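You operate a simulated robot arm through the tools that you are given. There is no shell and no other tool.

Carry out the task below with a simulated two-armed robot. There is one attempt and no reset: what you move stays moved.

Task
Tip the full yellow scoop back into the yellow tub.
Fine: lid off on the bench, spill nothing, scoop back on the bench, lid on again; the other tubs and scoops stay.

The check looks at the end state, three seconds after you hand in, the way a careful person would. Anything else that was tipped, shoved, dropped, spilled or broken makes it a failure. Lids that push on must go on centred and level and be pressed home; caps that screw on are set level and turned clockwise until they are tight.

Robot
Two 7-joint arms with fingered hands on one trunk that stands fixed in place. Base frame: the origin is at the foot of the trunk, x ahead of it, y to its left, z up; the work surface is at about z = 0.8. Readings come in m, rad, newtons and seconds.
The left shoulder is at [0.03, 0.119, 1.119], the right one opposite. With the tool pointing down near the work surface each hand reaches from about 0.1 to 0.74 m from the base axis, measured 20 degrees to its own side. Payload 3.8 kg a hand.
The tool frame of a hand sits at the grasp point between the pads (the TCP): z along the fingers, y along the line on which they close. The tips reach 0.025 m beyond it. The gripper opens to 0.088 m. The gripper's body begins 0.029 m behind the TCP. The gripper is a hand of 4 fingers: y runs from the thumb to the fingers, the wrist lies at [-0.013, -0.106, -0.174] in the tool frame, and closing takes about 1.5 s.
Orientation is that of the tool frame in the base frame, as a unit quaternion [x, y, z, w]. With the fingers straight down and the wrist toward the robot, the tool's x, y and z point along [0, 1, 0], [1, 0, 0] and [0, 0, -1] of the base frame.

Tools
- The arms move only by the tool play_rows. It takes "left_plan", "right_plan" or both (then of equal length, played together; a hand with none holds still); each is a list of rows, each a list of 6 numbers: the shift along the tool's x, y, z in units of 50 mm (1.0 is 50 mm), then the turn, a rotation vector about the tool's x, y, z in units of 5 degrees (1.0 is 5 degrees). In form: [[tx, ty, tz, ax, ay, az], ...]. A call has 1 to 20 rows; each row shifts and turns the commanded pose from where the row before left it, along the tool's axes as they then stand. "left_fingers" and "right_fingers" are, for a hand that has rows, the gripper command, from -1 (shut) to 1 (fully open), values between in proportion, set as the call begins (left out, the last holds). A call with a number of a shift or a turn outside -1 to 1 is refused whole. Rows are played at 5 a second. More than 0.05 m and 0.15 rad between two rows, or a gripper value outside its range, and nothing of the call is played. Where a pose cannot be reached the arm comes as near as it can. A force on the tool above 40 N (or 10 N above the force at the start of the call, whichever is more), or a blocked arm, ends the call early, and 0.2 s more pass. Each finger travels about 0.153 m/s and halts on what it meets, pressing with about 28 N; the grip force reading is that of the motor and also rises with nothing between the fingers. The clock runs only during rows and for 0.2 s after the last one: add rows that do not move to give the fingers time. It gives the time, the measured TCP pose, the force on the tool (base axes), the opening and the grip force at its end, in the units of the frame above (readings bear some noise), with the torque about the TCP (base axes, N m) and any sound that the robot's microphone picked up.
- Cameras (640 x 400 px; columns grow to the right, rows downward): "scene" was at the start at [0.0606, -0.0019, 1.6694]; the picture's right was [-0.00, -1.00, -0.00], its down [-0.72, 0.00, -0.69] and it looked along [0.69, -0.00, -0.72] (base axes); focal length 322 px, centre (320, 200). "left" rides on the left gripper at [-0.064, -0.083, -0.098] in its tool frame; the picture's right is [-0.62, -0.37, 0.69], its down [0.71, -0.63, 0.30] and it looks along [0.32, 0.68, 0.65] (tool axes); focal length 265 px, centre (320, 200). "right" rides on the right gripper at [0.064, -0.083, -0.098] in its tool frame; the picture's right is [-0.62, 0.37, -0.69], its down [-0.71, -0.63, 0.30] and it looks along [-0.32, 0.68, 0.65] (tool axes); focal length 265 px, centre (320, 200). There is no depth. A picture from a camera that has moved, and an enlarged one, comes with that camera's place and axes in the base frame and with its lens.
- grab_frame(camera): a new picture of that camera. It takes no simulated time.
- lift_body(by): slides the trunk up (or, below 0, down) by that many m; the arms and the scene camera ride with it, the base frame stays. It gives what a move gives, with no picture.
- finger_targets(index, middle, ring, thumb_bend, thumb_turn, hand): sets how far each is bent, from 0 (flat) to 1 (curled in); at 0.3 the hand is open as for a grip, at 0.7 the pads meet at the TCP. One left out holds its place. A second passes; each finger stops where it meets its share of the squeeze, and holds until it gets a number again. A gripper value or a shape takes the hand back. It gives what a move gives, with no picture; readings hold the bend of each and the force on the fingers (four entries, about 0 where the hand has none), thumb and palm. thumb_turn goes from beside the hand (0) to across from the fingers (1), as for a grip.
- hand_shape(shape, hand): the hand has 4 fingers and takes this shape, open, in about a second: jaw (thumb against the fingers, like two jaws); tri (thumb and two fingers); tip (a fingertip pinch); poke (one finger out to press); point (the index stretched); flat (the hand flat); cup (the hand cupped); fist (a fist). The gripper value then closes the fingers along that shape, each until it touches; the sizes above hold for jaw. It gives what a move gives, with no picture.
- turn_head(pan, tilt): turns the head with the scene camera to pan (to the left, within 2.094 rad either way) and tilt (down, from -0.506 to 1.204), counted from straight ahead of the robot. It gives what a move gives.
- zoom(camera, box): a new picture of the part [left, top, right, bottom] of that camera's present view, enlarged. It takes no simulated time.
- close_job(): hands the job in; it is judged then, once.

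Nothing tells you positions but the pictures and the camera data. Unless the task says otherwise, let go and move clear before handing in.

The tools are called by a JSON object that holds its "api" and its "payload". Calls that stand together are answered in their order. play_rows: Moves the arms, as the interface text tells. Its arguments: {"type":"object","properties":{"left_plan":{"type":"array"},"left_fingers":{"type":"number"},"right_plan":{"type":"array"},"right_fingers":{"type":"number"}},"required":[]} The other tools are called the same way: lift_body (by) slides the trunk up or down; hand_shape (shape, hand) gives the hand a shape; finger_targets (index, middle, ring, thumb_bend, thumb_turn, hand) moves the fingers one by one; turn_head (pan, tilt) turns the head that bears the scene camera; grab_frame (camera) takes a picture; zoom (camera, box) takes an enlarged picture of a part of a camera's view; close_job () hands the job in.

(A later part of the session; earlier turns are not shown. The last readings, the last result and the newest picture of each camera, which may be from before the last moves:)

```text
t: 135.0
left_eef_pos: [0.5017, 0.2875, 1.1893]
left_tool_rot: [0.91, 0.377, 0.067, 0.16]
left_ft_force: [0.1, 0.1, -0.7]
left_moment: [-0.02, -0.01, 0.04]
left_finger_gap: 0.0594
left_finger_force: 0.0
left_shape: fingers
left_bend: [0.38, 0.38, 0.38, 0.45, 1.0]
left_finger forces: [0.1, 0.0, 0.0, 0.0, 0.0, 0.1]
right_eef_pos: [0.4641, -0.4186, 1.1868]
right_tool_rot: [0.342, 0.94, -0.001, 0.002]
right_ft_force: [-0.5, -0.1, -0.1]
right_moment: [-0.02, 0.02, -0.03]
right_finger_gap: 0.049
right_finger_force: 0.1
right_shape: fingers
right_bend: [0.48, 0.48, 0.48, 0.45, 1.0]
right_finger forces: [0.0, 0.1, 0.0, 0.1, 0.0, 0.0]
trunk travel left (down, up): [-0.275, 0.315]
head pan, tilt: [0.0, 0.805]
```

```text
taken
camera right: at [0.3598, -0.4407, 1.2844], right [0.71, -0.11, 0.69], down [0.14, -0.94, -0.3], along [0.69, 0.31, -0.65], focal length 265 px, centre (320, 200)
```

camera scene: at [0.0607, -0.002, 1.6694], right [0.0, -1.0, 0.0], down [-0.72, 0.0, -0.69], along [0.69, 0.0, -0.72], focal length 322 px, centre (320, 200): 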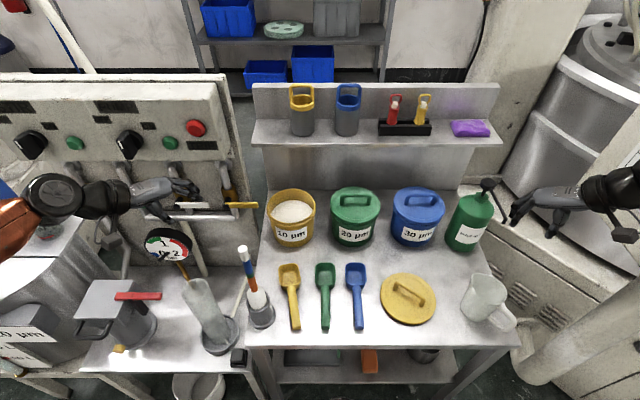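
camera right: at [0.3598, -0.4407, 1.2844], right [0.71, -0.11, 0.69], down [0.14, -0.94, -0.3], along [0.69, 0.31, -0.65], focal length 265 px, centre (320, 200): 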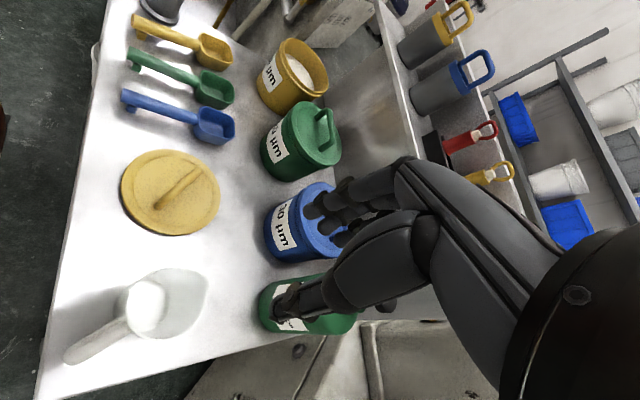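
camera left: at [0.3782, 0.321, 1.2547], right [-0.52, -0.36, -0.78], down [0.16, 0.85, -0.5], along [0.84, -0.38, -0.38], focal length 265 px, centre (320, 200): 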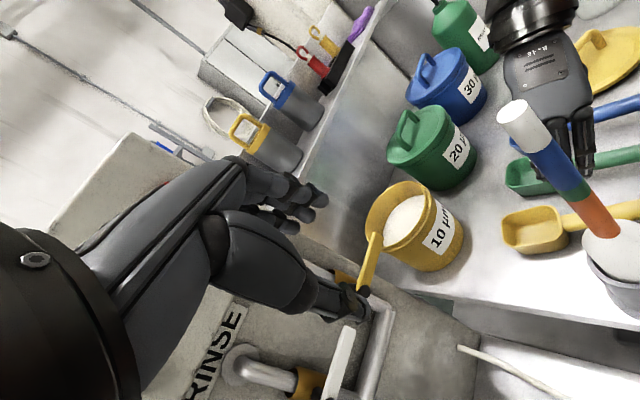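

The bench is tidy and nothing has spilled. I'll zoom in on the lid and tub to refine their positions for the re-grip and placement.

{"api": "zoom", "payload": {"camera": "scene", "box": [360, 255, 460, 335]}}

{"api": "zoom", "payload": {"camera": "scene", "box": [250, 175, 350, 255]}}

{"api": "zoom", "payload": {"camera": "right", "box": [90, 0, 350, 240]}}

{"api": "zoom", "payload": {"camera": "scene", "box": [230, 240, 380, 345]}}

```text
5.00 times, centred on (410, 295) of scene
camera zoom: at [0.0607, -0.002, 1.6694], right [0.0, -1.0, 0.0], down [-0.72, 0.0, -0.69], along [0.69, 0.0, -0.72], focal length 1612 px, centre (-130, -275)
```

zoom: 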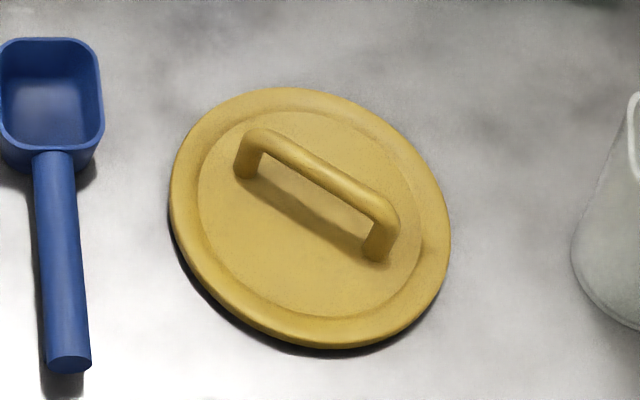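

```text
5.00 times, centred on (300, 215) of scene
camera zoom: at [0.0607, -0.002, 1.6694], right [0.0, -1.0, 0.0], down [-0.72, 0.0, -0.69], along [0.69, 0.0, -0.72], focal length 1612 px, centre (420, 125)
```

zoom: 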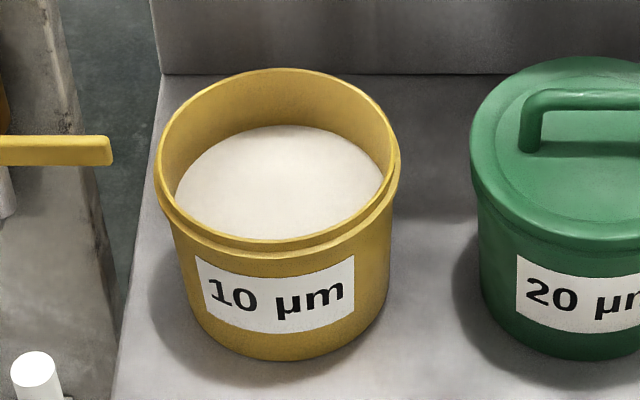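

```text
1.67 times, centred on (220, 120) of right
camera zoom: at [0.3598, -0.4407, 1.2844], right [0.71, -0.11, 0.69], down [0.14, -0.94, -0.3], along [0.69, 0.31, -0.65], focal length 442 px, centre (487, 333)
```

zoom: 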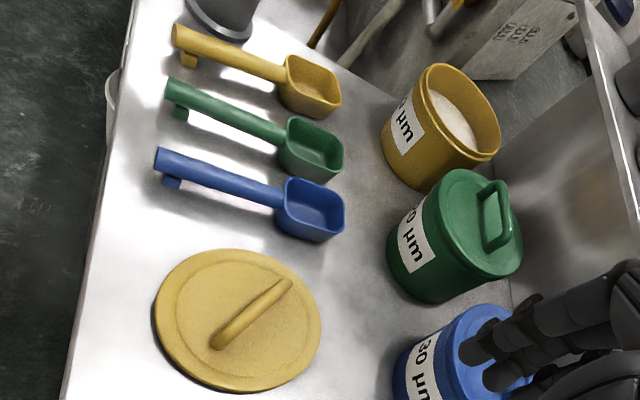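

```text
3.81 times, centred on (305, 292) of scene
camera zoom: at [0.0607, -0.002, 1.6694], right [0.0, -1.0, 0.0], down [-0.72, 0.0, -0.69], along [0.69, 0.0, -0.72], focal length 1228 px, centre (377, -152)
```

zoom: 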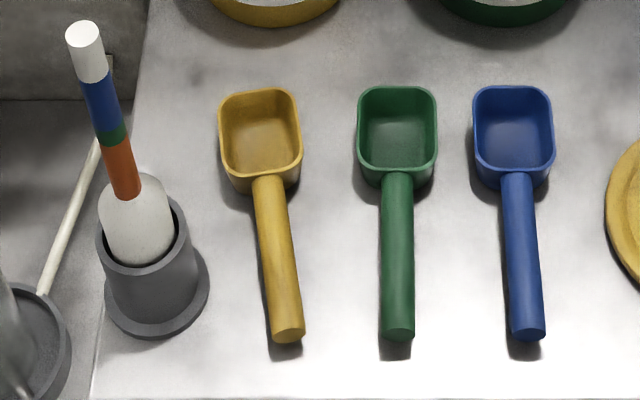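

The powder is level in the tub, the scoop is empty and the other items are in place. The lid's handle bar now lies about 32° off the y axis, centred near (0.498, -0.253). I'll turn the left hand to match and bring it above the lid.

{"api": "play_rows", "payload": {"left_plan": [[0, 0.103, -0.282, 0, 0, 0], [0, 0.103, -0.282, 0, 0, 0], [0, 0, 0, 0, 0.296, -0.815], [0, 0, 0, 0, 0.296, -0.815], [0, 0, 0, 0, 0.296, -0.815], [-0.265, 0.155, 0.056, 0, 0, 0], [-0.53, 0.311, 0.113, 0, 0, 0], [-0.53, 0.311, 0.113, 0, 0, 0], [-0.53, 0.311, 0.113, 0, 0, 0], [-0.53, 0.311, 0.113, 0, 0, 0], [-0.53, 0.311, 0.113, 0, 0, 0], [-0.53, 0.311, 0.113, 0, 0, 0], [-0.53, 0.311, 0.113, 0, 0, 0], [-0.265, 0.155, 0.056, 0, 0, 0], [0, 0, 0, 0, 0, 0]], "right_plan": [[0, 0, -0.1, 0, 0, 0], [0, 0, -0.1, 0, 0, 0], [0, 0, -0.1, 0, 0, 0], [0, 0, -0.1, 0, 0, 0], [0, 0, -0.1, 0, 0, 0], [0, 0, -0.1, 0, 0, 0], [0, 0, -0.1, 0, 0, 0], [0, 0, -0.1, 0, 0, 0], [0, 0, -0.1, 0, 0, 0], [0, 0, -0.1, 0, 0, 0], [0, 0, 0, 0, 0, 0], [0, 0, 0, 0, 0, 0], [0, 0, 0, 0, 0, 0], [0, 0, 0, 0, 0, 0], [0, 0, 0, 0, 0, 0]]}}

{"api": "play_rows", "payload": {"left_plan": [[-0.495, 0.209, 0.331, 0, 0, 0], [-0.495, 0.209, 0.331, 0, 0, 0], [-0.495, 0.209, 0.331, 0, 0, 0], [-0.495, 0.209, 0.331, 0, 0, 0], [-0.495, 0.209, 0.331, 0, 0, 0], [-0.495, 0.209, 0.331, 0, 0, 0], [-0.495, 0.209, 0.331, 0, 0, 0], [-0.495, 0.209, 0.331, 0, 0, 0], [-0.495, 0.209, 0.331, 0, 0, 0], [-0.495, 0.209, 0.331, 0, 0, 0], [0, 0, 0, 0, 0, 0]]}}

{"api": "grab_frame", "payload": {"camera": "scene"}}

{"api": "grab_frame", "payload": {"camera": "left"}}

{"api": "grab_frame", "payload": {"camera": "right"}}

```text
t: 138.2
left_eef_pos: [0.501, 0.0367, 1.2193]
left_tool_rot: [0.862, 0.477, 0.084, 0.151]
left_ft_force: [0.2, 0.5, -0.7]
left_moment: [0.01, 0.03, 0.01]
left_finger_gap: 0.0593
left_finger_force: 0.0
left_shape: fingers
left_bend: [0.38, 0.38, 0.38, 0.45, 1.0]
left_finger forces: [0.0, 0.1, 0.0, 0.0, 0.0, 0.0]
right_eef_pos: [0.4647, -0.4193, 1.2369]
right_tool_rot: [0.341, 0.94, 0.0, 0.001]
right_ft_force: [0.1, -0.4, 1.0]
right_moment: [0.01, 0.02, -0.01]
right_finger_gap: 0.0489
right_finger_force: 0.1
right_shape: fingers
right_bend: [0.48, 0.48, 0.48, 0.45, 1.0]
right_finger forces: [0.0, 0.1, 0.1, 0.0, 0.1, 0.0]
trunk travel left (down, up): [-0.275, 0.315]
head pan, tilt: [0.0, 0.805]
```

```text
t: 140.6
left_eef_pos: [0.5024, -0.2562, 1.1005]
left_tool_rot: [0.861, 0.477, 0.084, 0.152]
left_ft_force: [0.0, -0.7, 0.5]
left_moment: [0.02, 0.02, 0.01]
left_finger_gap: 0.0592
left_finger_force: 0.0
left_shape: fingers
left_bend: [0.38, 0.38, 0.38, 0.45, 1.0]
left_finger forces: [0.0, 0.0, 0.1, 0.0, 0.0, 0.0]
right_eef_pos: [0.4648, -0.4185, 1.2367]
right_tool_rot: [0.341, 0.94, -0.001, 0.002]
right_ft_force: [0.1, 0.5, -0.5]
right_moment: [-0.01, 0.02, -0.03]
right_finger_gap: 0.0487
right_finger_force: 0.1
right_shape: fingers
right_bend: [0.48, 0.48, 0.48, 0.45, 1.0]
right_finger forces: [0.1, 0.0, 0.1, 0.0, 0.0, 0.0]
trunk travel left (down, up): [-0.275, 0.315]
head pan, tilt: [0.0, 0.805]
```

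```text
taken
camera scene: at [0.0606, -0.0012, 1.6694], right [0.0, -1.0, 0.0], down [-0.72, 0.0, -0.69], along [0.69, 0.0, -0.72], focal length 322 px, centre (320, 200)
```

scene: 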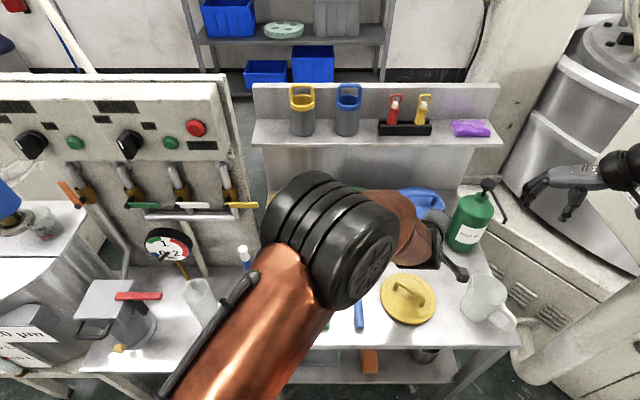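

```text
taken
camera left: at [0.3734, -0.2517, 1.1648], right [-0.42, -0.47, -0.78], down [-0.04, 0.86, -0.5], along [0.91, -0.18, -0.38], focal length 265 px, centre (320, 200)
```

left: 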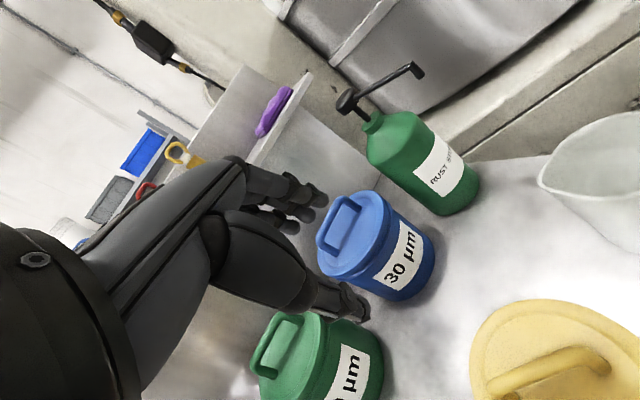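

```text
taken
camera right: at [0.3604, -0.4402, 1.3349], right [0.71, -0.11, 0.7], down [0.15, -0.94, -0.3], along [0.69, 0.32, -0.65], focal length 265 px, centre (320, 200)
```

right: 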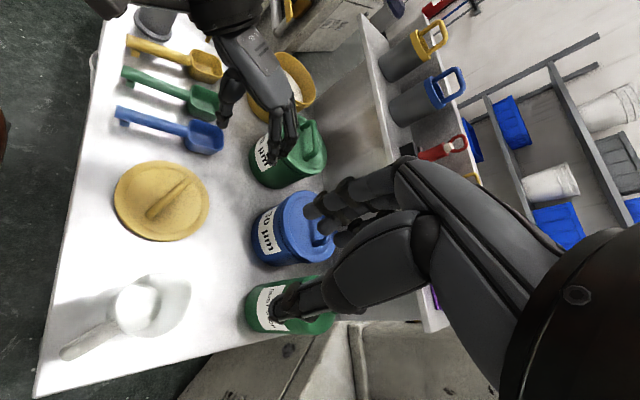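

The arm is in position. I'll lower to just above the lid handle and check.

{"api": "play_rows", "payload": {"left_plan": [[0, -0.123, 0.338, 0, 0, 0], [0, -0.123, 0.338, 0, 0, 0], [0, -0.123, 0.338, 0, 0, 0], [0, -0.123, 0.338, 0, 0, 0], [0, -0.123, 0.338, 0, 0, 0], [0, -0.123, 0.338, 0, 0, 0], [0, -0.123, 0.338, 0, 0, 0], [0, -0.123, 0.338, 0, 0, 0], [0, -0.123, 0.338, 0, 0, 0], [0, -0.123, 0.338, 0, 0, 0], [0, 0, 0, 0, 0, 0]]}}

{"api": "grab_frame", "payload": {"camera": "scene"}}

{"api": "grab_frame", "payload": {"camera": "left"}}

{"api": "zoom", "payload": {"camera": "right", "box": [60, 0, 340, 240]}}

```text
t: 143.0
left_eef_pos: [0.4997, -0.2552, 0.9208]
left_tool_rot: [0.862, 0.477, 0.085, 0.152]
left_ft_force: [-0.8, -0.3, 0.1]
left_moment: [-0.01, -0.01, 0.02]
left_finger_gap: 0.0596
left_finger_force: 0.0
left_shape: fingers
left_bend: [0.38, 0.38, 0.38, 0.45, 1.0]
left_finger forces: [0.1, 0.0, 0.0, 0.0, 0.0, 0.1]
right_eef_pos: [0.4634, -0.4185, 1.2369]
right_tool_rot: [0.341, 0.94, -0.001, 0.001]
right_ft_force: [-0.2, -0.3, 1.0]
right_moment: [-0.02, -0.01, -0.01]
right_finger_gap: 0.0486
right_finger_force: 0.0
right_shape: fingers
right_bend: [0.48, 0.48, 0.48, 0.45, 1.0]
right_finger forces: [0.0, 0.0, 0.0, 0.0, 0.0, 0.1]
trunk travel left (down, up): [-0.275, 0.315]
head pan, tilt: [0.0, 0.805]
```

```text
taken
camera scene: at [0.0604, -0.0021, 1.6694], right [0.0, -1.0, 0.0], down [-0.72, 0.0, -0.69], along [0.69, 0.0, -0.72], focal length 322 px, centre (320, 200)
```

scene: 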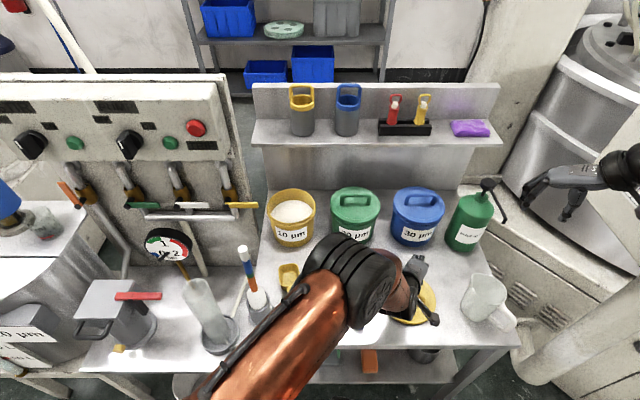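

```text
taken
camera left: at [0.3714, -0.2497, 0.985], right [-0.42, -0.47, -0.78], down [-0.03, 0.87, -0.5], along [0.91, -0.18, -0.38], focal length 265 px, centre (320, 200)
```

left: 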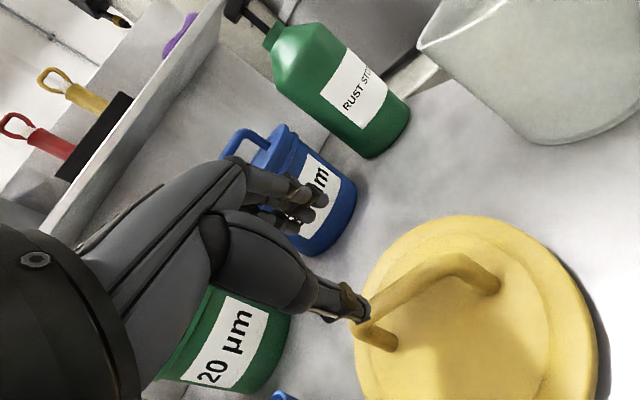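

```text
1.67 times, centred on (200, 120) of right
camera zoom: at [0.3602, -0.441, 1.3347], right [0.71, -0.11, 0.7], down [0.15, -0.94, -0.3], along [0.69, 0.32, -0.65], focal length 442 px, centre (520, 333)
```

zoom: 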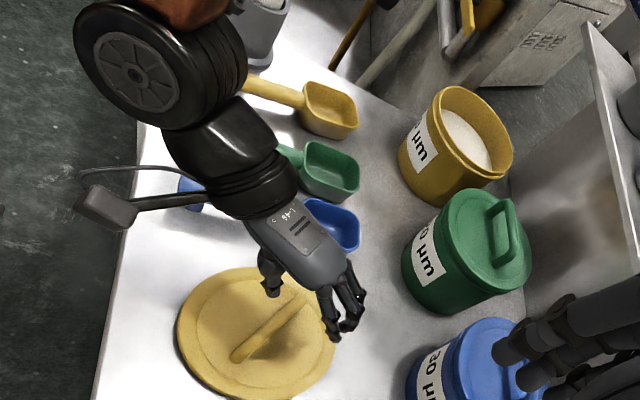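

{"api": "play_rows", "payload": {"left_plan": [[0, -0.088, 0.24, 0, 0, 0], [0, -0.088, 0.24, 0, 0, 0], [0, -0.088, 0.24, 0, 0, 0], [0, -0.088, 0.24, 0, 0, 0], [0, -0.06, 0.164, 0, 0, 0], [0, 0, 0, 0, 0, 0]]}}

{"api": "zoom", "payload": {"camera": "left", "box": [180, 130, 520, 380]}}

{"api": "zoom", "payload": {"camera": "right", "box": [100, 80, 300, 240]}}

```text
t: 144.4
left_eef_pos: [0.4998, -0.2541, 0.8611]
left_tool_rot: [0.861, 0.477, 0.085, 0.152]
left_ft_force: [0.1, 0.4, -0.1]
left_moment: [-0.02, -0.02, 0.0]
left_finger_gap: 0.0596
left_finger_force: 0.1
left_shape: fingers
left_bend: [0.38, 0.38, 0.38, 0.45, 1.0]
left_finger forces: [0.1, 0.0, 0.0, 0.1, 0.1, 0.0]
right_eef_pos: [0.4649, -0.4183, 1.2365]
right_tool_rot: [0.341, 0.94, 0.0, 0.002]
right_ft_force: [0.2, -0.7, 0.7]
right_moment: [-0.01, 0.01, -0.01]
right_finger_gap: 0.0485
right_finger_force: 0.0
right_shape: fingers
right_bend: [0.48, 0.48, 0.48, 0.45, 1.0]
right_finger forces: [0.1, 0.1, 0.1, 0.1, 0.0, 0.0]
trunk travel left (down, up): [-0.275, 0.315]
head pan, tilt: [0.0, 0.805]
```

```text
1.60 times, centred on (350, 255) of left
camera zoom: at [0.3705, -0.2486, 0.9252], right [-0.42, -0.47, -0.78], down [-0.03, 0.87, -0.5], along [0.91, -0.18, -0.38], focal length 425 px, centre (272, 112)
```

zoom: 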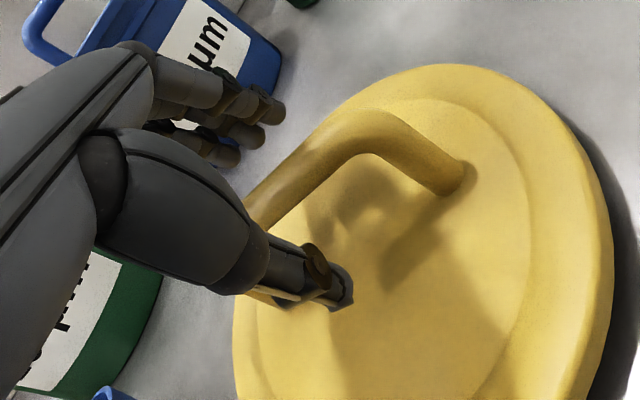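

```text
2.50 times, centred on (200, 160) of right
camera zoom: at [0.3603, -0.441, 1.3347], right [0.71, -0.11, 0.7], down [0.15, -0.94, -0.3], along [0.69, 0.32, -0.65], focal length 664 px, centre (620, 300)
```

zoom: 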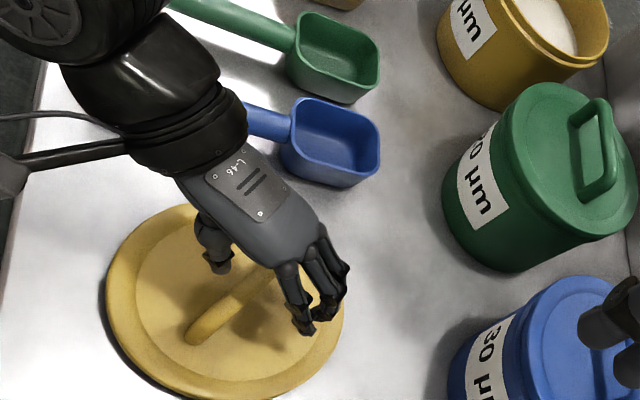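

The thumb and fingers straddle the bar. I'll lower about 9 mm more and close under the bar, as with the first carry.

{"api": "play_rows", "payload": {"left_plan": [[0, -0.031, 0.085, 0, 0, 0], [0, -0.031, 0.085, 0, 0, 0], [0, 0, 0, 0, 0, 0]]}}

{"api": "finger_targets", "payload": {"hand": "left", "index": 0.6, "middle": 0.6, "ring": 0.6, "thumb_bend": 0.62}}

{"api": "zoom", "payload": {"camera": "left", "box": [180, 130, 520, 380]}}

```text
t: 145.2
left_eef_pos: [0.5008, -0.254, 0.8528]
left_tool_rot: [0.861, 0.477, 0.085, 0.154]
left_ft_force: [-2.2, -0.2, 10.3]
left_moment: [0.21, 0.31, 0.04]
left_finger_gap: 0.0593
left_finger_force: 5.5
left_shape: fingers
left_bend: [0.38, 0.38, 0.38, 0.45, 1.0]
left_finger forces: [0.0, 0.0, 0.1, 0.0, 10.5, 0.1]
right_eef_pos: [0.4637, -0.4188, 1.2368]
right_tool_rot: [0.341, 0.94, -0.001, 0.002]
right_ft_force: [0.2, -0.4, 0.2]
right_moment: [-0.01, 0.02, 0.01]
right_finger_gap: 0.0486
right_finger_force: 0.0
right_shape: fingers
right_bend: [0.48, 0.48, 0.48, 0.45, 1.0]
right_finger forces: [0.0, 0.0, 0.1, 0.0, 0.0, 0.0]
trunk travel left (down, up): [-0.275, 0.315]
head pan, tilt: [0.0, 0.805]
```

```text
t: 146.2
left_eef_pos: [0.4995, -0.2541, 0.8527]
left_tool_rot: [0.862, 0.477, 0.085, 0.151]
left_ft_force: [0.2, -0.1, 0.1]
left_moment: [-0.01, 0.01, 0.01]
left_finger_gap: 0.0185
left_finger_force: 0.1
left_shape: fingers
left_bend: [0.6, 0.6, 0.6, 0.62, 1.0]
left_finger forces: [0.1, 0.0, 0.1, 0.0, 0.1, 0.0]
right_eef_pos: [0.4649, -0.4185, 1.2365]
right_tool_rot: [0.342, 0.94, 0.0, 0.002]
right_ft_force: [-0.6, -0.5, -0.3]
right_moment: [0.01, -0.01, -0.01]
right_finger_gap: 0.0487
right_finger_force: 0.0
right_shape: fingers
right_bend: [0.48, 0.48, 0.48, 0.45, 1.0]
right_finger forces: [0.0, 0.0, 0.1, 0.0, 0.0, 0.0]
trunk travel left (down, up): [-0.275, 0.315]
head pan, tilt: [0.0, 0.805]
```

```text
1.60 times, centred on (350, 255) of left
camera zoom: at [0.3706, -0.2489, 0.9161], right [-0.42, -0.47, -0.78], down [-0.03, 0.87, -0.5], along [0.91, -0.18, -0.38], focal length 425 px, centre (272, 112)
```

zoom: 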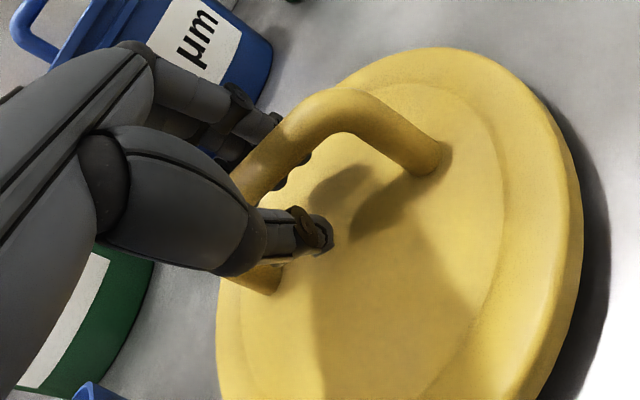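

{"api": "finger_targets", "payload": {"hand": "left", "index": 0.69, "middle": 0.69, "ring": 0.69, "thumb_bend": 0.7}}

{"api": "zoom", "payload": {"camera": "left", "box": [180, 130, 520, 380]}}

```text
t: 147.2
left_eef_pos: [0.4997, -0.254, 0.8509]
left_tool_rot: [0.862, 0.477, 0.084, 0.151]
left_ft_force: [-0.1, -0.2, -0.4]
left_moment: [-0.02, 0.01, -0.04]
left_finger_gap: 0.001
left_finger_force: 0.1
left_shape: fingers
left_bend: [0.69, 0.69, 0.69, 0.7, 1.0]
left_finger forces: [0.3, 0.0, 0.0, 0.0, 0.1, 0.0]
right_eef_pos: [0.4637, -0.4191, 1.2361]
right_tool_rot: [0.342, 0.94, 0.0, 0.002]
right_ft_force: [0.2, 0.1, -0.4]
right_moment: [0.0, -0.04, 0.0]
right_finger_gap: 0.0489
right_finger_force: 0.0
right_shape: fingers
right_bend: [0.48, 0.48, 0.48, 0.45, 1.0]
right_finger forces: [0.0, 0.1, 0.0, 0.0, 0.0, 0.0]
trunk travel left (down, up): [-0.275, 0.315]
head pan, tilt: [0.0, 0.805]
```

```text
1.60 times, centred on (350, 255) of left
camera zoom: at [0.3707, -0.2489, 0.9161], right [-0.42, -0.47, -0.78], down [-0.03, 0.87, -0.5], along [0.91, -0.18, -0.38], focal length 425 px, centre (272, 112)
```

zoom: 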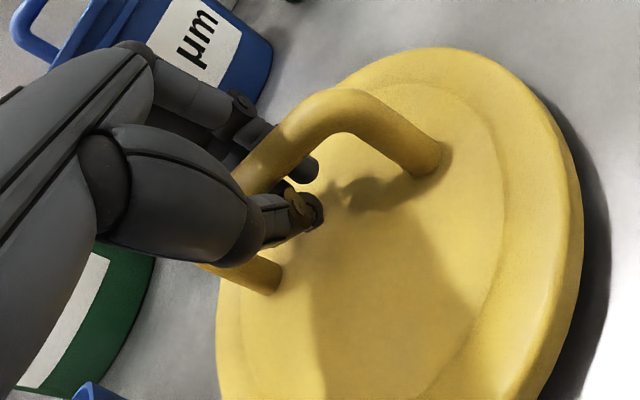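

The fingers are closed beneath the bar. I'll lock the grip and lift slowly.

{"api": "play_rows", "payload": {"left_plan": [[0, 0, 0, 0, 0, 0], [0, 0, 0, 0, 0, 0], [0, 0, 0, 0, 0, 0], [0, 0, 0, 0, 0, 0], [0, 0.017, -0.047, 0, 0, 0], [0, 0.034, -0.094, 0, 0, 0], [0, 0.034, -0.094, 0, 0, 0], [0, 0.034, -0.094, 0, 0, 0], [0, 0.034, -0.094, 0, 0, 0], [0, 0, 0, 0, 0, 0]], "left_fingers": -1}}

{"api": "grab_frame", "payload": {"camera": "left"}}

{"api": "zoom", "payload": {"camera": "right", "box": [100, 80, 300, 240]}}

```text
t: 149.4
left_eef_pos: [0.5008, -0.2558, 0.8736]
left_tool_rot: [0.861, 0.478, 0.085, 0.151]
left_ft_force: [-0.4, 0.3, -0.1]
left_moment: [0.02, -0.03, 0.01]
left_finger_gap: 0.0
left_finger_force: 28.4
left_shape: jaw
left_bend: [0.7, 0.7, 0.7, 0.73, 1.0]
left_finger forces: [4.6, 0.0, 2.2, 0.0, 7.0, 0.1]
right_eef_pos: [0.465, -0.4176, 1.2368]
right_tool_rot: [0.341, 0.94, -0.001, 0.002]
right_ft_force: [0.2, 0.1, -0.7]
right_moment: [0.02, -0.01, -0.01]
right_finger_gap: 0.0488
right_finger_force: 0.0
right_shape: fingers
right_bend: [0.48, 0.48, 0.48, 0.45, 1.0]
right_finger forces: [0.1, 0.0, 0.1, 0.1, 0.1, 0.0]
trunk travel left (down, up): [-0.275, 0.315]
head pan, tilt: [0.0, 0.805]
```

```text
taken
camera left: at [0.3716, -0.2496, 0.938], right [-0.42, -0.47, -0.78], down [-0.03, 0.86, -0.5], along [0.91, -0.18, -0.38], focal length 265 px, centre (320, 200)
```

left: 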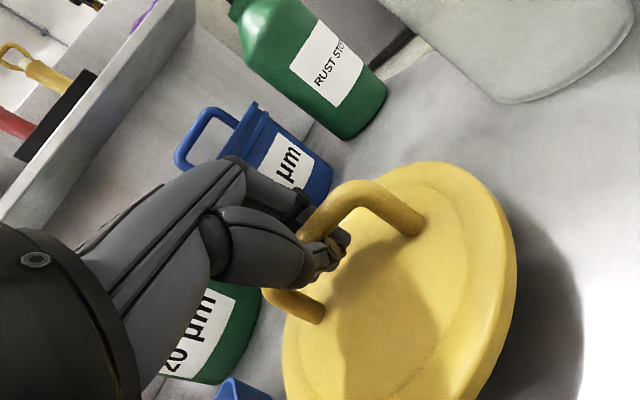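

```text
2.50 times, centred on (200, 160) of right
camera zoom: at [0.3604, -0.4411, 1.3346], right [0.71, -0.11, 0.7], down [0.15, -0.94, -0.3], along [0.69, 0.32, -0.65], focal length 664 px, centre (620, 300)
```

zoom: 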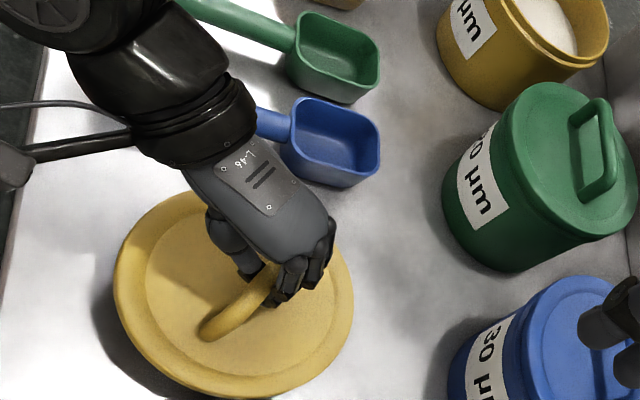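

The lid is caught just as before. I'll raise it and carry it back toward the tub.

{"api": "play_rows", "payload": {"left_plan": [[0, 0.068, -0.188, 0, 0, 0], [0, 0.137, -0.376, 0, 0, 0], [0, 0.137, -0.376, 0, 0, 0], [0, 0.137, -0.376, 0, 0, 0], [0, 0.137, -0.376, 0, 0, 0], [0, 0.137, -0.376, 0, 0, 0], [0, 0.137, -0.376, 0, 0, 0], [0, 0.137, -0.376, 0, 0, 0], [0, 0.137, -0.376, 0, 0, 0], [0, 0.137, -0.376, 0, 0, 0], [0, 0.068, -0.188, 0, 0, 0], [0, 0, 0, 0, 0, 0]]}}

{"api": "play_rows", "payload": {"left_plan": [[0.234, -0.031, -0.056, 0, 0, 0], [0.467, -0.061, -0.111, 0, 0, 0], [0.467, -0.061, -0.111, 0, 0, 0], [0.467, -0.061, -0.111, 0, 0, 0], [0.467, -0.061, -0.111, 0, 0, 0], [0.467, -0.061, -0.111, 0, 0, 0], [0.467, -0.061, -0.111, 0, 0, 0], [0.467, -0.061, -0.111, 0, 0, 0], [0.467, -0.061, -0.111, 0, 0, 0], [0.467, -0.061, -0.111, 0, 0, 0], [0.467, -0.061, -0.111, 0, 0, 0], [0.467, -0.061, -0.111, 0, 0, 0], [0.234, -0.031, -0.056, 0, 0, 0], [0, 0, 0, 0, 0, 0]]}}

{"api": "grab_frame", "payload": {"camera": "scene"}}

{"api": "grab_frame", "payload": {"camera": "left"}}

{"api": "grab_frame", "payload": {"camera": "right"}}

```text
t: 152.0
left_eef_pos: [0.5013, -0.2556, 1.0745]
left_tool_rot: [0.862, 0.477, 0.085, 0.15]
left_ft_force: [-0.2, -0.6, -0.5]
left_moment: [-0.03, -0.01, 0.02]
left_finger_gap: 0.0
left_finger_force: 28.3
left_shape: jaw
left_bend: [0.7, 0.7, 0.7, 0.73, 1.0]
left_finger forces: [4.4, 0.0, 2.0, 0.0, 6.7, 0.1]
right_eef_pos: [0.4649, -0.4187, 1.2366]
right_tool_rot: [0.342, 0.94, -0.001, 0.002]
right_ft_force: [0.4, 0.2, -0.5]
right_moment: [0.03, -0.05, 0.01]
right_finger_gap: 0.0486
right_finger_force: 0.0
right_shape: fingers
right_bend: [0.48, 0.48, 0.48, 0.45, 1.0]
right_finger forces: [0.0, 0.0, 0.0, 0.1, 0.1, 0.1]
trunk travel left (down, up): [-0.275, 0.315]
head pan, tilt: [0.0, 0.805]
```

```text
t: 155.0
left_eef_pos: [0.6024, 0.0118, 1.1251]
left_tool_rot: [0.862, 0.477, 0.085, 0.152]
left_ft_force: [0.9, -0.3, -0.7]
left_moment: [-0.02, 0.02, 0.0]
left_finger_gap: 0.0002
left_finger_force: 27.9
left_shape: jaw
left_bend: [0.7, 0.7, 0.7, 0.73, 1.0]
left_finger forces: [4.4, 0.0, 2.0, 0.0, 6.4, 0.0]
right_eef_pos: [0.4643, -0.419, 1.2362]
right_tool_rot: [0.341, 0.94, 0.0, 0.002]
right_ft_force: [0.0, 0.4, 0.1]
right_moment: [0.01, 0.0, 0.02]
right_finger_gap: 0.0488
right_finger_force: 0.1
right_shape: fingers
right_bend: [0.48, 0.48, 0.48, 0.45, 1.0]
right_finger forces: [0.0, 0.0, 0.0, 0.0, 0.0, 0.0]
trunk travel left (down, up): [-0.275, 0.315]
head pan, tilt: [0.0, 0.805]
```

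```text
taken
camera scene: at [0.0606, -0.0022, 1.6694], right [0.0, -1.0, 0.0], down [-0.72, 0.0, -0.69], along [0.69, 0.0, -0.72], focal length 322 px, centre (320, 200)
```

scene: 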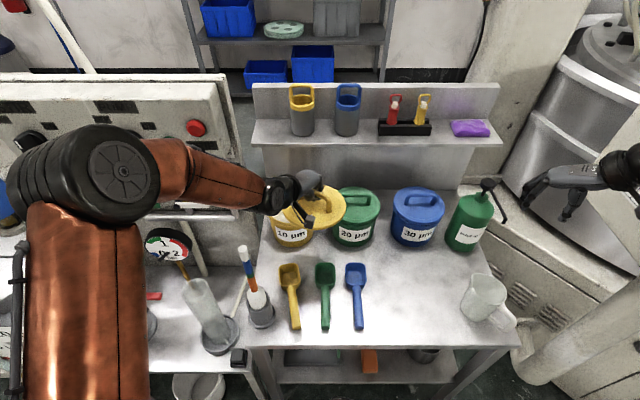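

```text
taken
camera left: at [0.474, 0.0169, 1.1894], right [-0.42, -0.47, -0.78], down [-0.03, 0.87, -0.5], along [0.91, -0.18, -0.38], focal length 265 px, centre (320, 200)
```

left: 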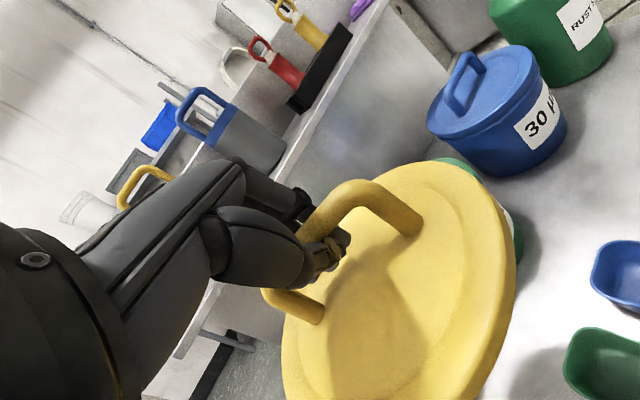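

```text
taken
camera right: at [0.3604, -0.4411, 1.3346], right [0.71, -0.11, 0.7], down [0.15, -0.94, -0.3], along [0.69, 0.32, -0.65], focal length 265 px, centre (320, 200)
```

right: 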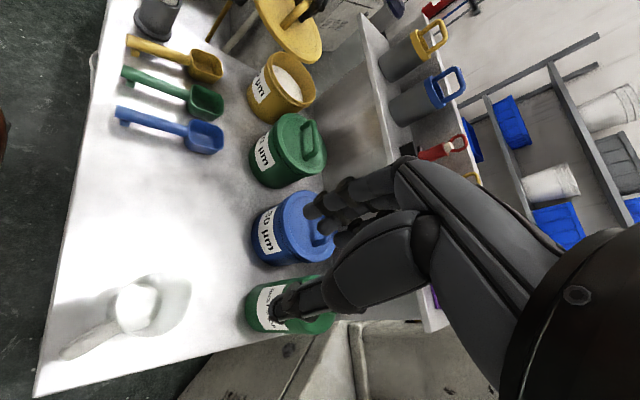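

The lid hangs level. I'll turn the hand back to the original heading and turn the right hand's camera toward the tub.

{"api": "play_rows", "payload": {"left_plan": [[0, 0, 0, 0, 0.313, -0.859], [0, 0, 0, 0, 0.313, -0.859], [0, 0, 0, 0, 0.313, -0.859], [0, 0, 0, 0, 0.313, -0.859], [0, 0, 0, 0, 0.313, -0.859], [0, 0, 0, 0, 0.313, -0.859], [0, 0, 0, 0, 0.313, -0.859], [0, 0, 0, 0, 0, 0]], "right_plan": [[0, 0, 0, 0, 0, -0.9], [0, 0, 0, 0, 0, -0.9], [0, 0, 0, 0, 0, -0.9], [0, 0, 0, 0, 0, -0.9], [0, 0, 0, 0, 0, -0.9], [0, 0, 0, 0, 0, -0.9], [0, 0, 0, 0, 0, -0.2], [0, 0, 0, 0, 0, 0]]}}

{"api": "grab_frame", "payload": {"camera": "scene"}}

{"api": "grab_frame", "payload": {"camera": "right"}}

{"api": "grab_frame", "payload": {"camera": "left"}}

```text
t: 156.8
left_eef_pos: [0.6023, 0.0128, 1.1238]
left_tool_rot: [0.697, 0.696, 0.123, 0.123]
left_ft_force: [-0.1, -0.4, -0.4]
left_moment: [0.02, -0.03, 0.03]
left_finger_gap: 0.0
left_finger_force: 28.6
left_shape: jaw
left_bend: [0.7, 0.7, 0.7, 0.73, 1.0]
left_finger forces: [4.4, 0.0, 2.0, 0.0, 6.4, 0.1]
right_eef_pos: [0.4653, -0.4168, 1.2371]
right_tool_rot: [0.102, 0.995, -0.002, 0.002]
right_ft_force: [-0.4, -0.9, 0.5]
right_moment: [-0.04, 0.01, -0.03]
right_finger_gap: 0.0488
right_finger_force: 0.1
right_shape: fingers
right_bend: [0.48, 0.48, 0.48, 0.45, 1.0]
right_finger forces: [0.0, 0.0, 0.0, 0.0, 0.0, 0.0]
trunk travel left (down, up): [-0.275, 0.315]
head pan, tilt: [0.0, 0.805]
```

```text
taken
camera scene: at [0.0609, -0.0015, 1.6694], right [0.0, -1.0, 0.0], down [-0.72, 0.0, -0.69], along [0.69, 0.0, -0.72], focal length 322 px, centre (320, 200)
```

scene: 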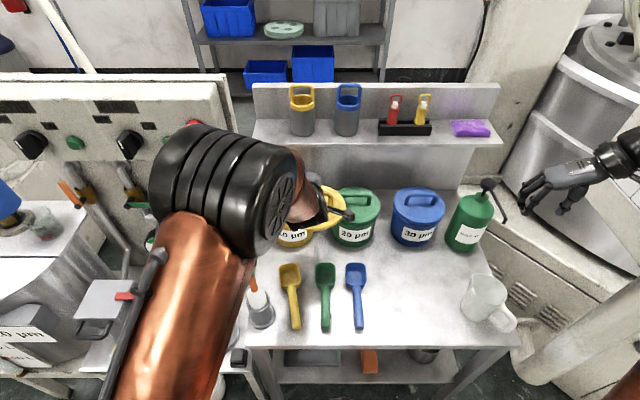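

```text
taken
camera right: at [0.3832, -0.4856, 1.3349], right [0.68, 0.24, 0.69], down [0.57, -0.76, -0.3], along [0.46, 0.6, -0.65], focal length 265 px, centre (320, 200)
```

right: 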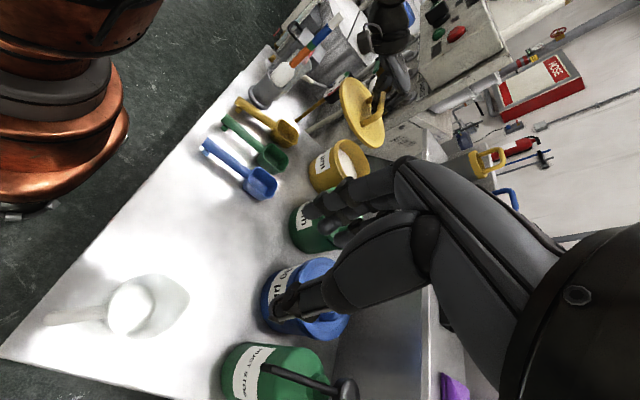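

```text
taken
camera left: at [0.4905, -0.0506, 1.1885], right [-0.11, -0.62, -0.78], down [-0.49, 0.72, -0.5], along [0.87, 0.32, -0.38], focal length 265 px, centre (320, 200)
```

left: 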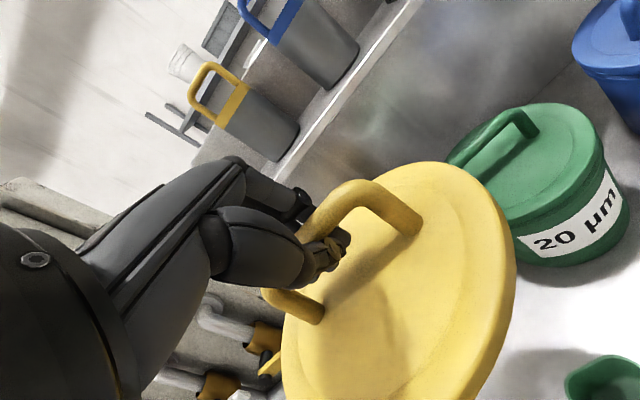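

The lid sits in the hand just as it did when first lifted. I'll bring it over the tub along the reverse of the removal path.

{"api": "play_rows", "payload": {"left_plan": [[0.249, 0.175, 0.206, 0, 0, 0], [0.249, 0.175, 0.206, 0, 0, 0], [0.249, 0.175, 0.206, 0, 0, 0], [0.249, 0.175, 0.206, 0, 0, 0], [0.249, 0.175, 0.206, 0, 0, 0], [0.249, 0.175, 0.206, 0, 0, 0], [0, -0.114, 0.313, 0, 0, 0], [0, -0.114, 0.313, 0, 0, 0], [0, -0.114, 0.313, 0, 0, 0], [0, 0.251, 0.091, 0, 0, 0], [0, 0.251, 0.091, 0, 0, 0], [0, 0.251, 0.091, 0, 0, 0], [0, 0.251, 0.091, 0, 0, 0], [0, 0.251, 0.091, 0, 0, 0], [0, 0.251, 0.091, 0, 0, 0], [0, 0, 0, 0, 0, 0]]}}

{"api": "zoom", "payload": {"camera": "scene", "box": [230, 130, 370, 250]}}

{"api": "zoom", "payload": {"camera": "right", "box": [270, 50, 430, 210]}}

{"api": "grab_frame", "payload": {"camera": "left"}}

```text
t: 160.2
left_eef_pos: [0.7537, 0.0877, 1.0344]
left_tool_rot: [0.697, 0.696, 0.123, 0.123]
left_ft_force: [0.3, -1.1, -0.7]
left_moment: [0.0, 0.01, 0.03]
left_finger_gap: 0.0005
left_finger_force: 28.2
left_shape: jaw
left_bend: [0.7, 0.7, 0.7, 0.73, 1.0]
left_finger forces: [4.4, 0.0, 1.7, 0.1, 6.2, 0.0]
right_eef_pos: [0.464, -0.4187, 1.2361]
right_tool_rot: [0.104, 0.995, 0.0, 0.001]
right_ft_force: [0.0, 0.6, 0.4]
right_moment: [-0.01, 0.01, 0.02]
right_finger_gap: 0.0488
right_finger_force: 0.0
right_shape: fingers
right_bend: [0.48, 0.48, 0.48, 0.45, 1.0]
right_finger forces: [0.1, 0.1, 0.0, 0.0, 0.0, 0.0]
trunk travel left (down, up): [-0.275, 0.315]
head pan, tilt: [0.0, 0.805]
```

```text
3.33 times, centred on (300, 190) of scene
camera zoom: at [0.0605, -0.002, 1.6694], right [0.0, -1.0, 0.0], down [-0.72, 0.0, -0.69], along [0.69, 0.0, -0.72], focal length 1074 px, centre (387, 233)
```

zoom: 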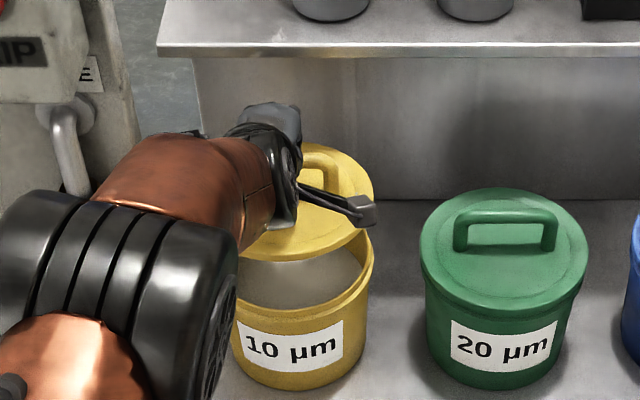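

```text
2.50 times, centred on (350, 130) of right
camera zoom: at [0.3828, -0.4859, 1.3348], right [0.68, 0.23, 0.69], down [0.57, -0.76, -0.3], along [0.46, 0.6, -0.65], focal length 664 px, centre (245, 375)
```

zoom: 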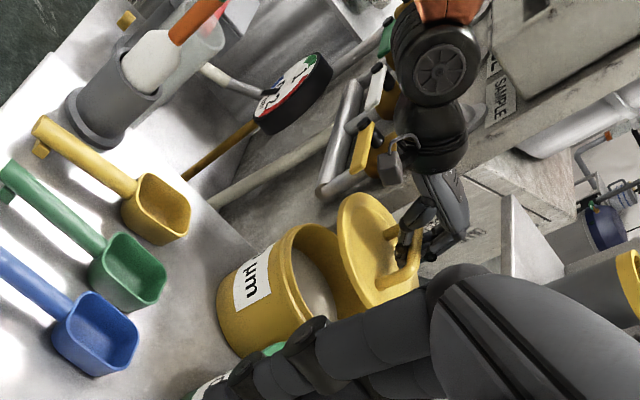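

```text
taken
camera left: at [0.6426, 0.0241, 1.0977], right [-0.11, -0.62, -0.78], down [-0.49, 0.72, -0.5], along [0.87, 0.32, -0.38], focal length 265 px, centre (320, 200)
```

left: 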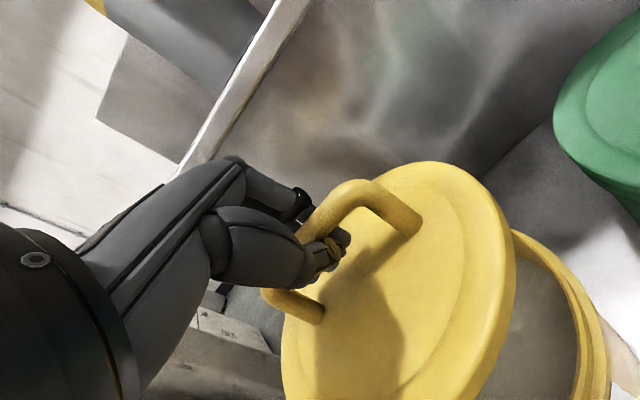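

Position matches the removal pose to within a few millimetres. I'll lower slowly toward the rim.

{"api": "play_rows", "payload": {"left_plan": [[0, -0.062, 0.148, 0, 0, 0], [0, -0.062, 0.148, 0, 0, 0], [0, -0.062, 0.148, 0, 0, 0], [0, -0.062, 0.148, 0, 0, 0], [0, -0.062, 0.148, 0, 0, 0], [0, 0, 0, 0, 0, 0]]}}

{"api": "zoom", "payload": {"camera": "scene", "box": [250, 170, 340, 250]}}

{"api": "zoom", "payload": {"camera": "right", "box": [310, 100, 400, 190]}}

{"api": "grab_frame", "payload": {"camera": "left"}}

```text
t: 161.6
left_eef_pos: [0.7512, 0.0884, 0.9947]
left_tool_rot: [0.697, 0.696, 0.123, 0.122]
left_ft_force: [0.3, 0.5, -0.5]
left_moment: [0.02, -0.01, -0.05]
left_finger_gap: 0.0
left_finger_force: 28.2
left_shape: jaw
left_bend: [0.7, 0.7, 0.7, 0.73, 1.0]
left_finger forces: [4.3, 0.1, 1.8, 0.0, 6.2, 0.0]
right_eef_pos: [0.4641, -0.4189, 1.2359]
right_tool_rot: [0.103, 0.995, -0.001, 0.001]
right_ft_force: [0.0, -0.1, -0.6]
right_moment: [-0.03, -0.02, -0.03]
right_finger_gap: 0.0484
right_finger_force: 0.0
right_shape: fingers
right_bend: [0.48, 0.48, 0.48, 0.45, 1.0]
right_finger forces: [0.0, 0.0, 0.0, 0.0, 0.1, 0.1]
trunk travel left (down, up): [-0.275, 0.315]
head pan, tilt: [0.0, 0.805]
```

```text
5.00 times, centred on (295, 210) of scene
camera zoom: at [0.0607, -0.0021, 1.6694], right [0.0, -1.0, 0.0], down [-0.72, 0.0, -0.69], along [0.69, 0.0, -0.72], focal length 1612 px, centre (445, 150)
```

zoom: 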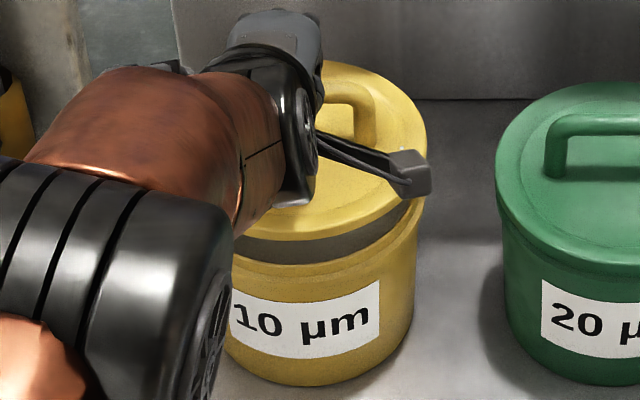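

```text
4.44 times, centred on (355, 145) of right
camera zoom: at [0.383, -0.4859, 1.3348], right [0.68, 0.23, 0.69], down [0.57, -0.76, -0.3], along [0.46, 0.6, -0.65], focal length 1180 px, centre (164, 444)
```

zoom: 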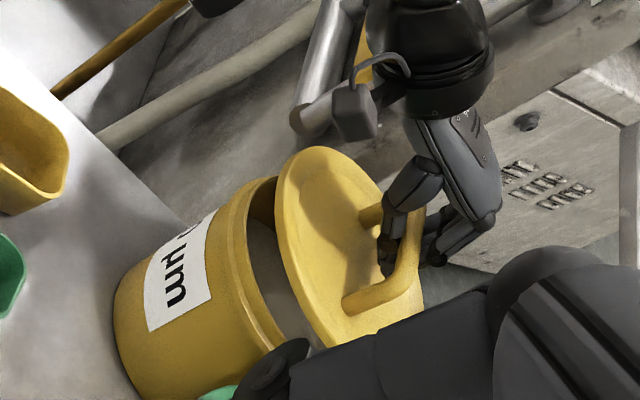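

```text
taken
camera left: at [0.6399, 0.0235, 1.0591], right [-0.11, -0.62, -0.78], down [-0.49, 0.72, -0.5], along [0.87, 0.32, -0.38], focal length 265 px, centre (320, 200)
```

left: 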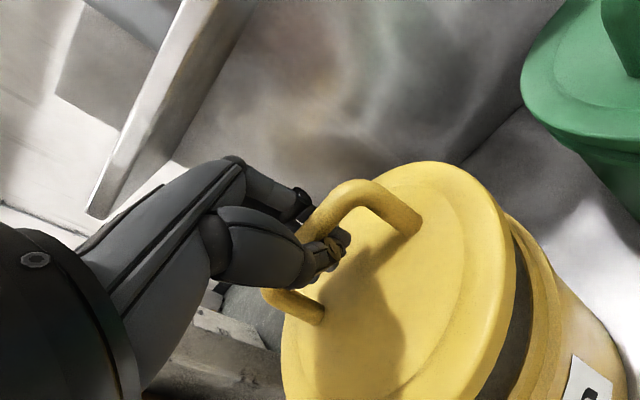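

Aligned left to right and nearly level, about 2 cm above the rim. I'll lower further in small steps.

{"api": "play_rows", "payload": {"left_plan": [[0, -0.034, 0.094, 0, 0, 0], [0, -0.034, 0.094, 0, 0, 0], [0, 0, 0, 0, 0, 0]]}}

{"api": "zoom", "payload": {"camera": "scene", "box": [250, 170, 340, 250]}}

{"api": "zoom", "payload": {"camera": "right", "box": [310, 100, 400, 190]}}

{"api": "grab_frame", "payload": {"camera": "left"}}

```text
t: 162.4
left_eef_pos: [0.75, 0.0857, 0.9849]
left_tool_rot: [0.697, 0.696, 0.122, 0.122]
left_ft_force: [0.0, -0.1, -1.0]
left_moment: [0.0, -0.02, -0.01]
left_finger_gap: 0.0
left_finger_force: 27.7
left_shape: jaw
left_bend: [0.7, 0.7, 0.7, 0.73, 1.0]
left_finger forces: [4.3, 0.1, 1.7, 0.1, 6.2, 0.1]
right_eef_pos: [0.4648, -0.4175, 1.2359]
right_tool_rot: [0.105, 0.995, -0.001, 0.001]
right_ft_force: [0.2, -0.4, -0.2]
right_moment: [0.0, -0.04, 0.02]
right_finger_gap: 0.0487
right_finger_force: 0.1
right_shape: fingers
right_bend: [0.48, 0.48, 0.48, 0.45, 1.0]
right_finger forces: [0.0, 0.1, 0.0, 0.0, 0.0, 0.0]
trunk travel left (down, up): [-0.275, 0.315]
head pan, tilt: [0.0, 0.805]
```

```text
5.00 times, centred on (295, 210) of scene
camera zoom: at [0.0607, -0.002, 1.6694], right [0.0, -1.0, 0.0], down [-0.72, 0.0, -0.69], along [0.69, 0.0, -0.72], focal length 1612 px, centre (445, 150)
```

zoom: 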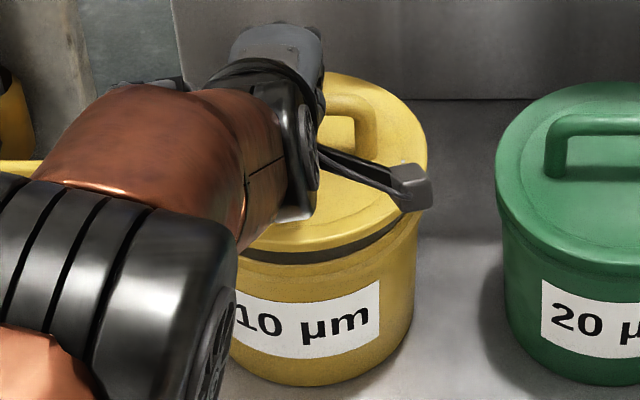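

```text
4.44 times, centred on (355, 145) of right
camera zoom: at [0.383, -0.4859, 1.3348], right [0.68, 0.23, 0.69], down [0.57, -0.76, -0.3], along [0.46, 0.6, -0.65], focal length 1180 px, centre (164, 444)
```

zoom: 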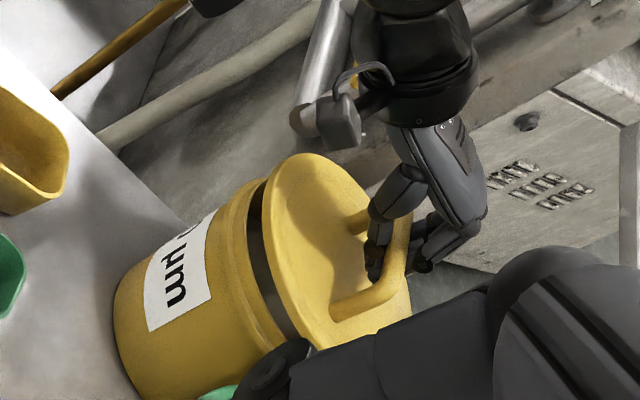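

```text
taken
camera left: at [0.6395, 0.0232, 1.0493], right [-0.11, -0.62, -0.78], down [-0.49, 0.72, -0.5], along [0.87, 0.32, -0.38], focal length 265 px, centre (320, 200)
```

left: 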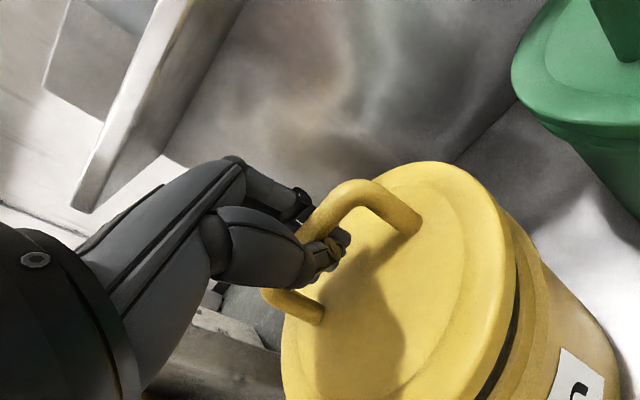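

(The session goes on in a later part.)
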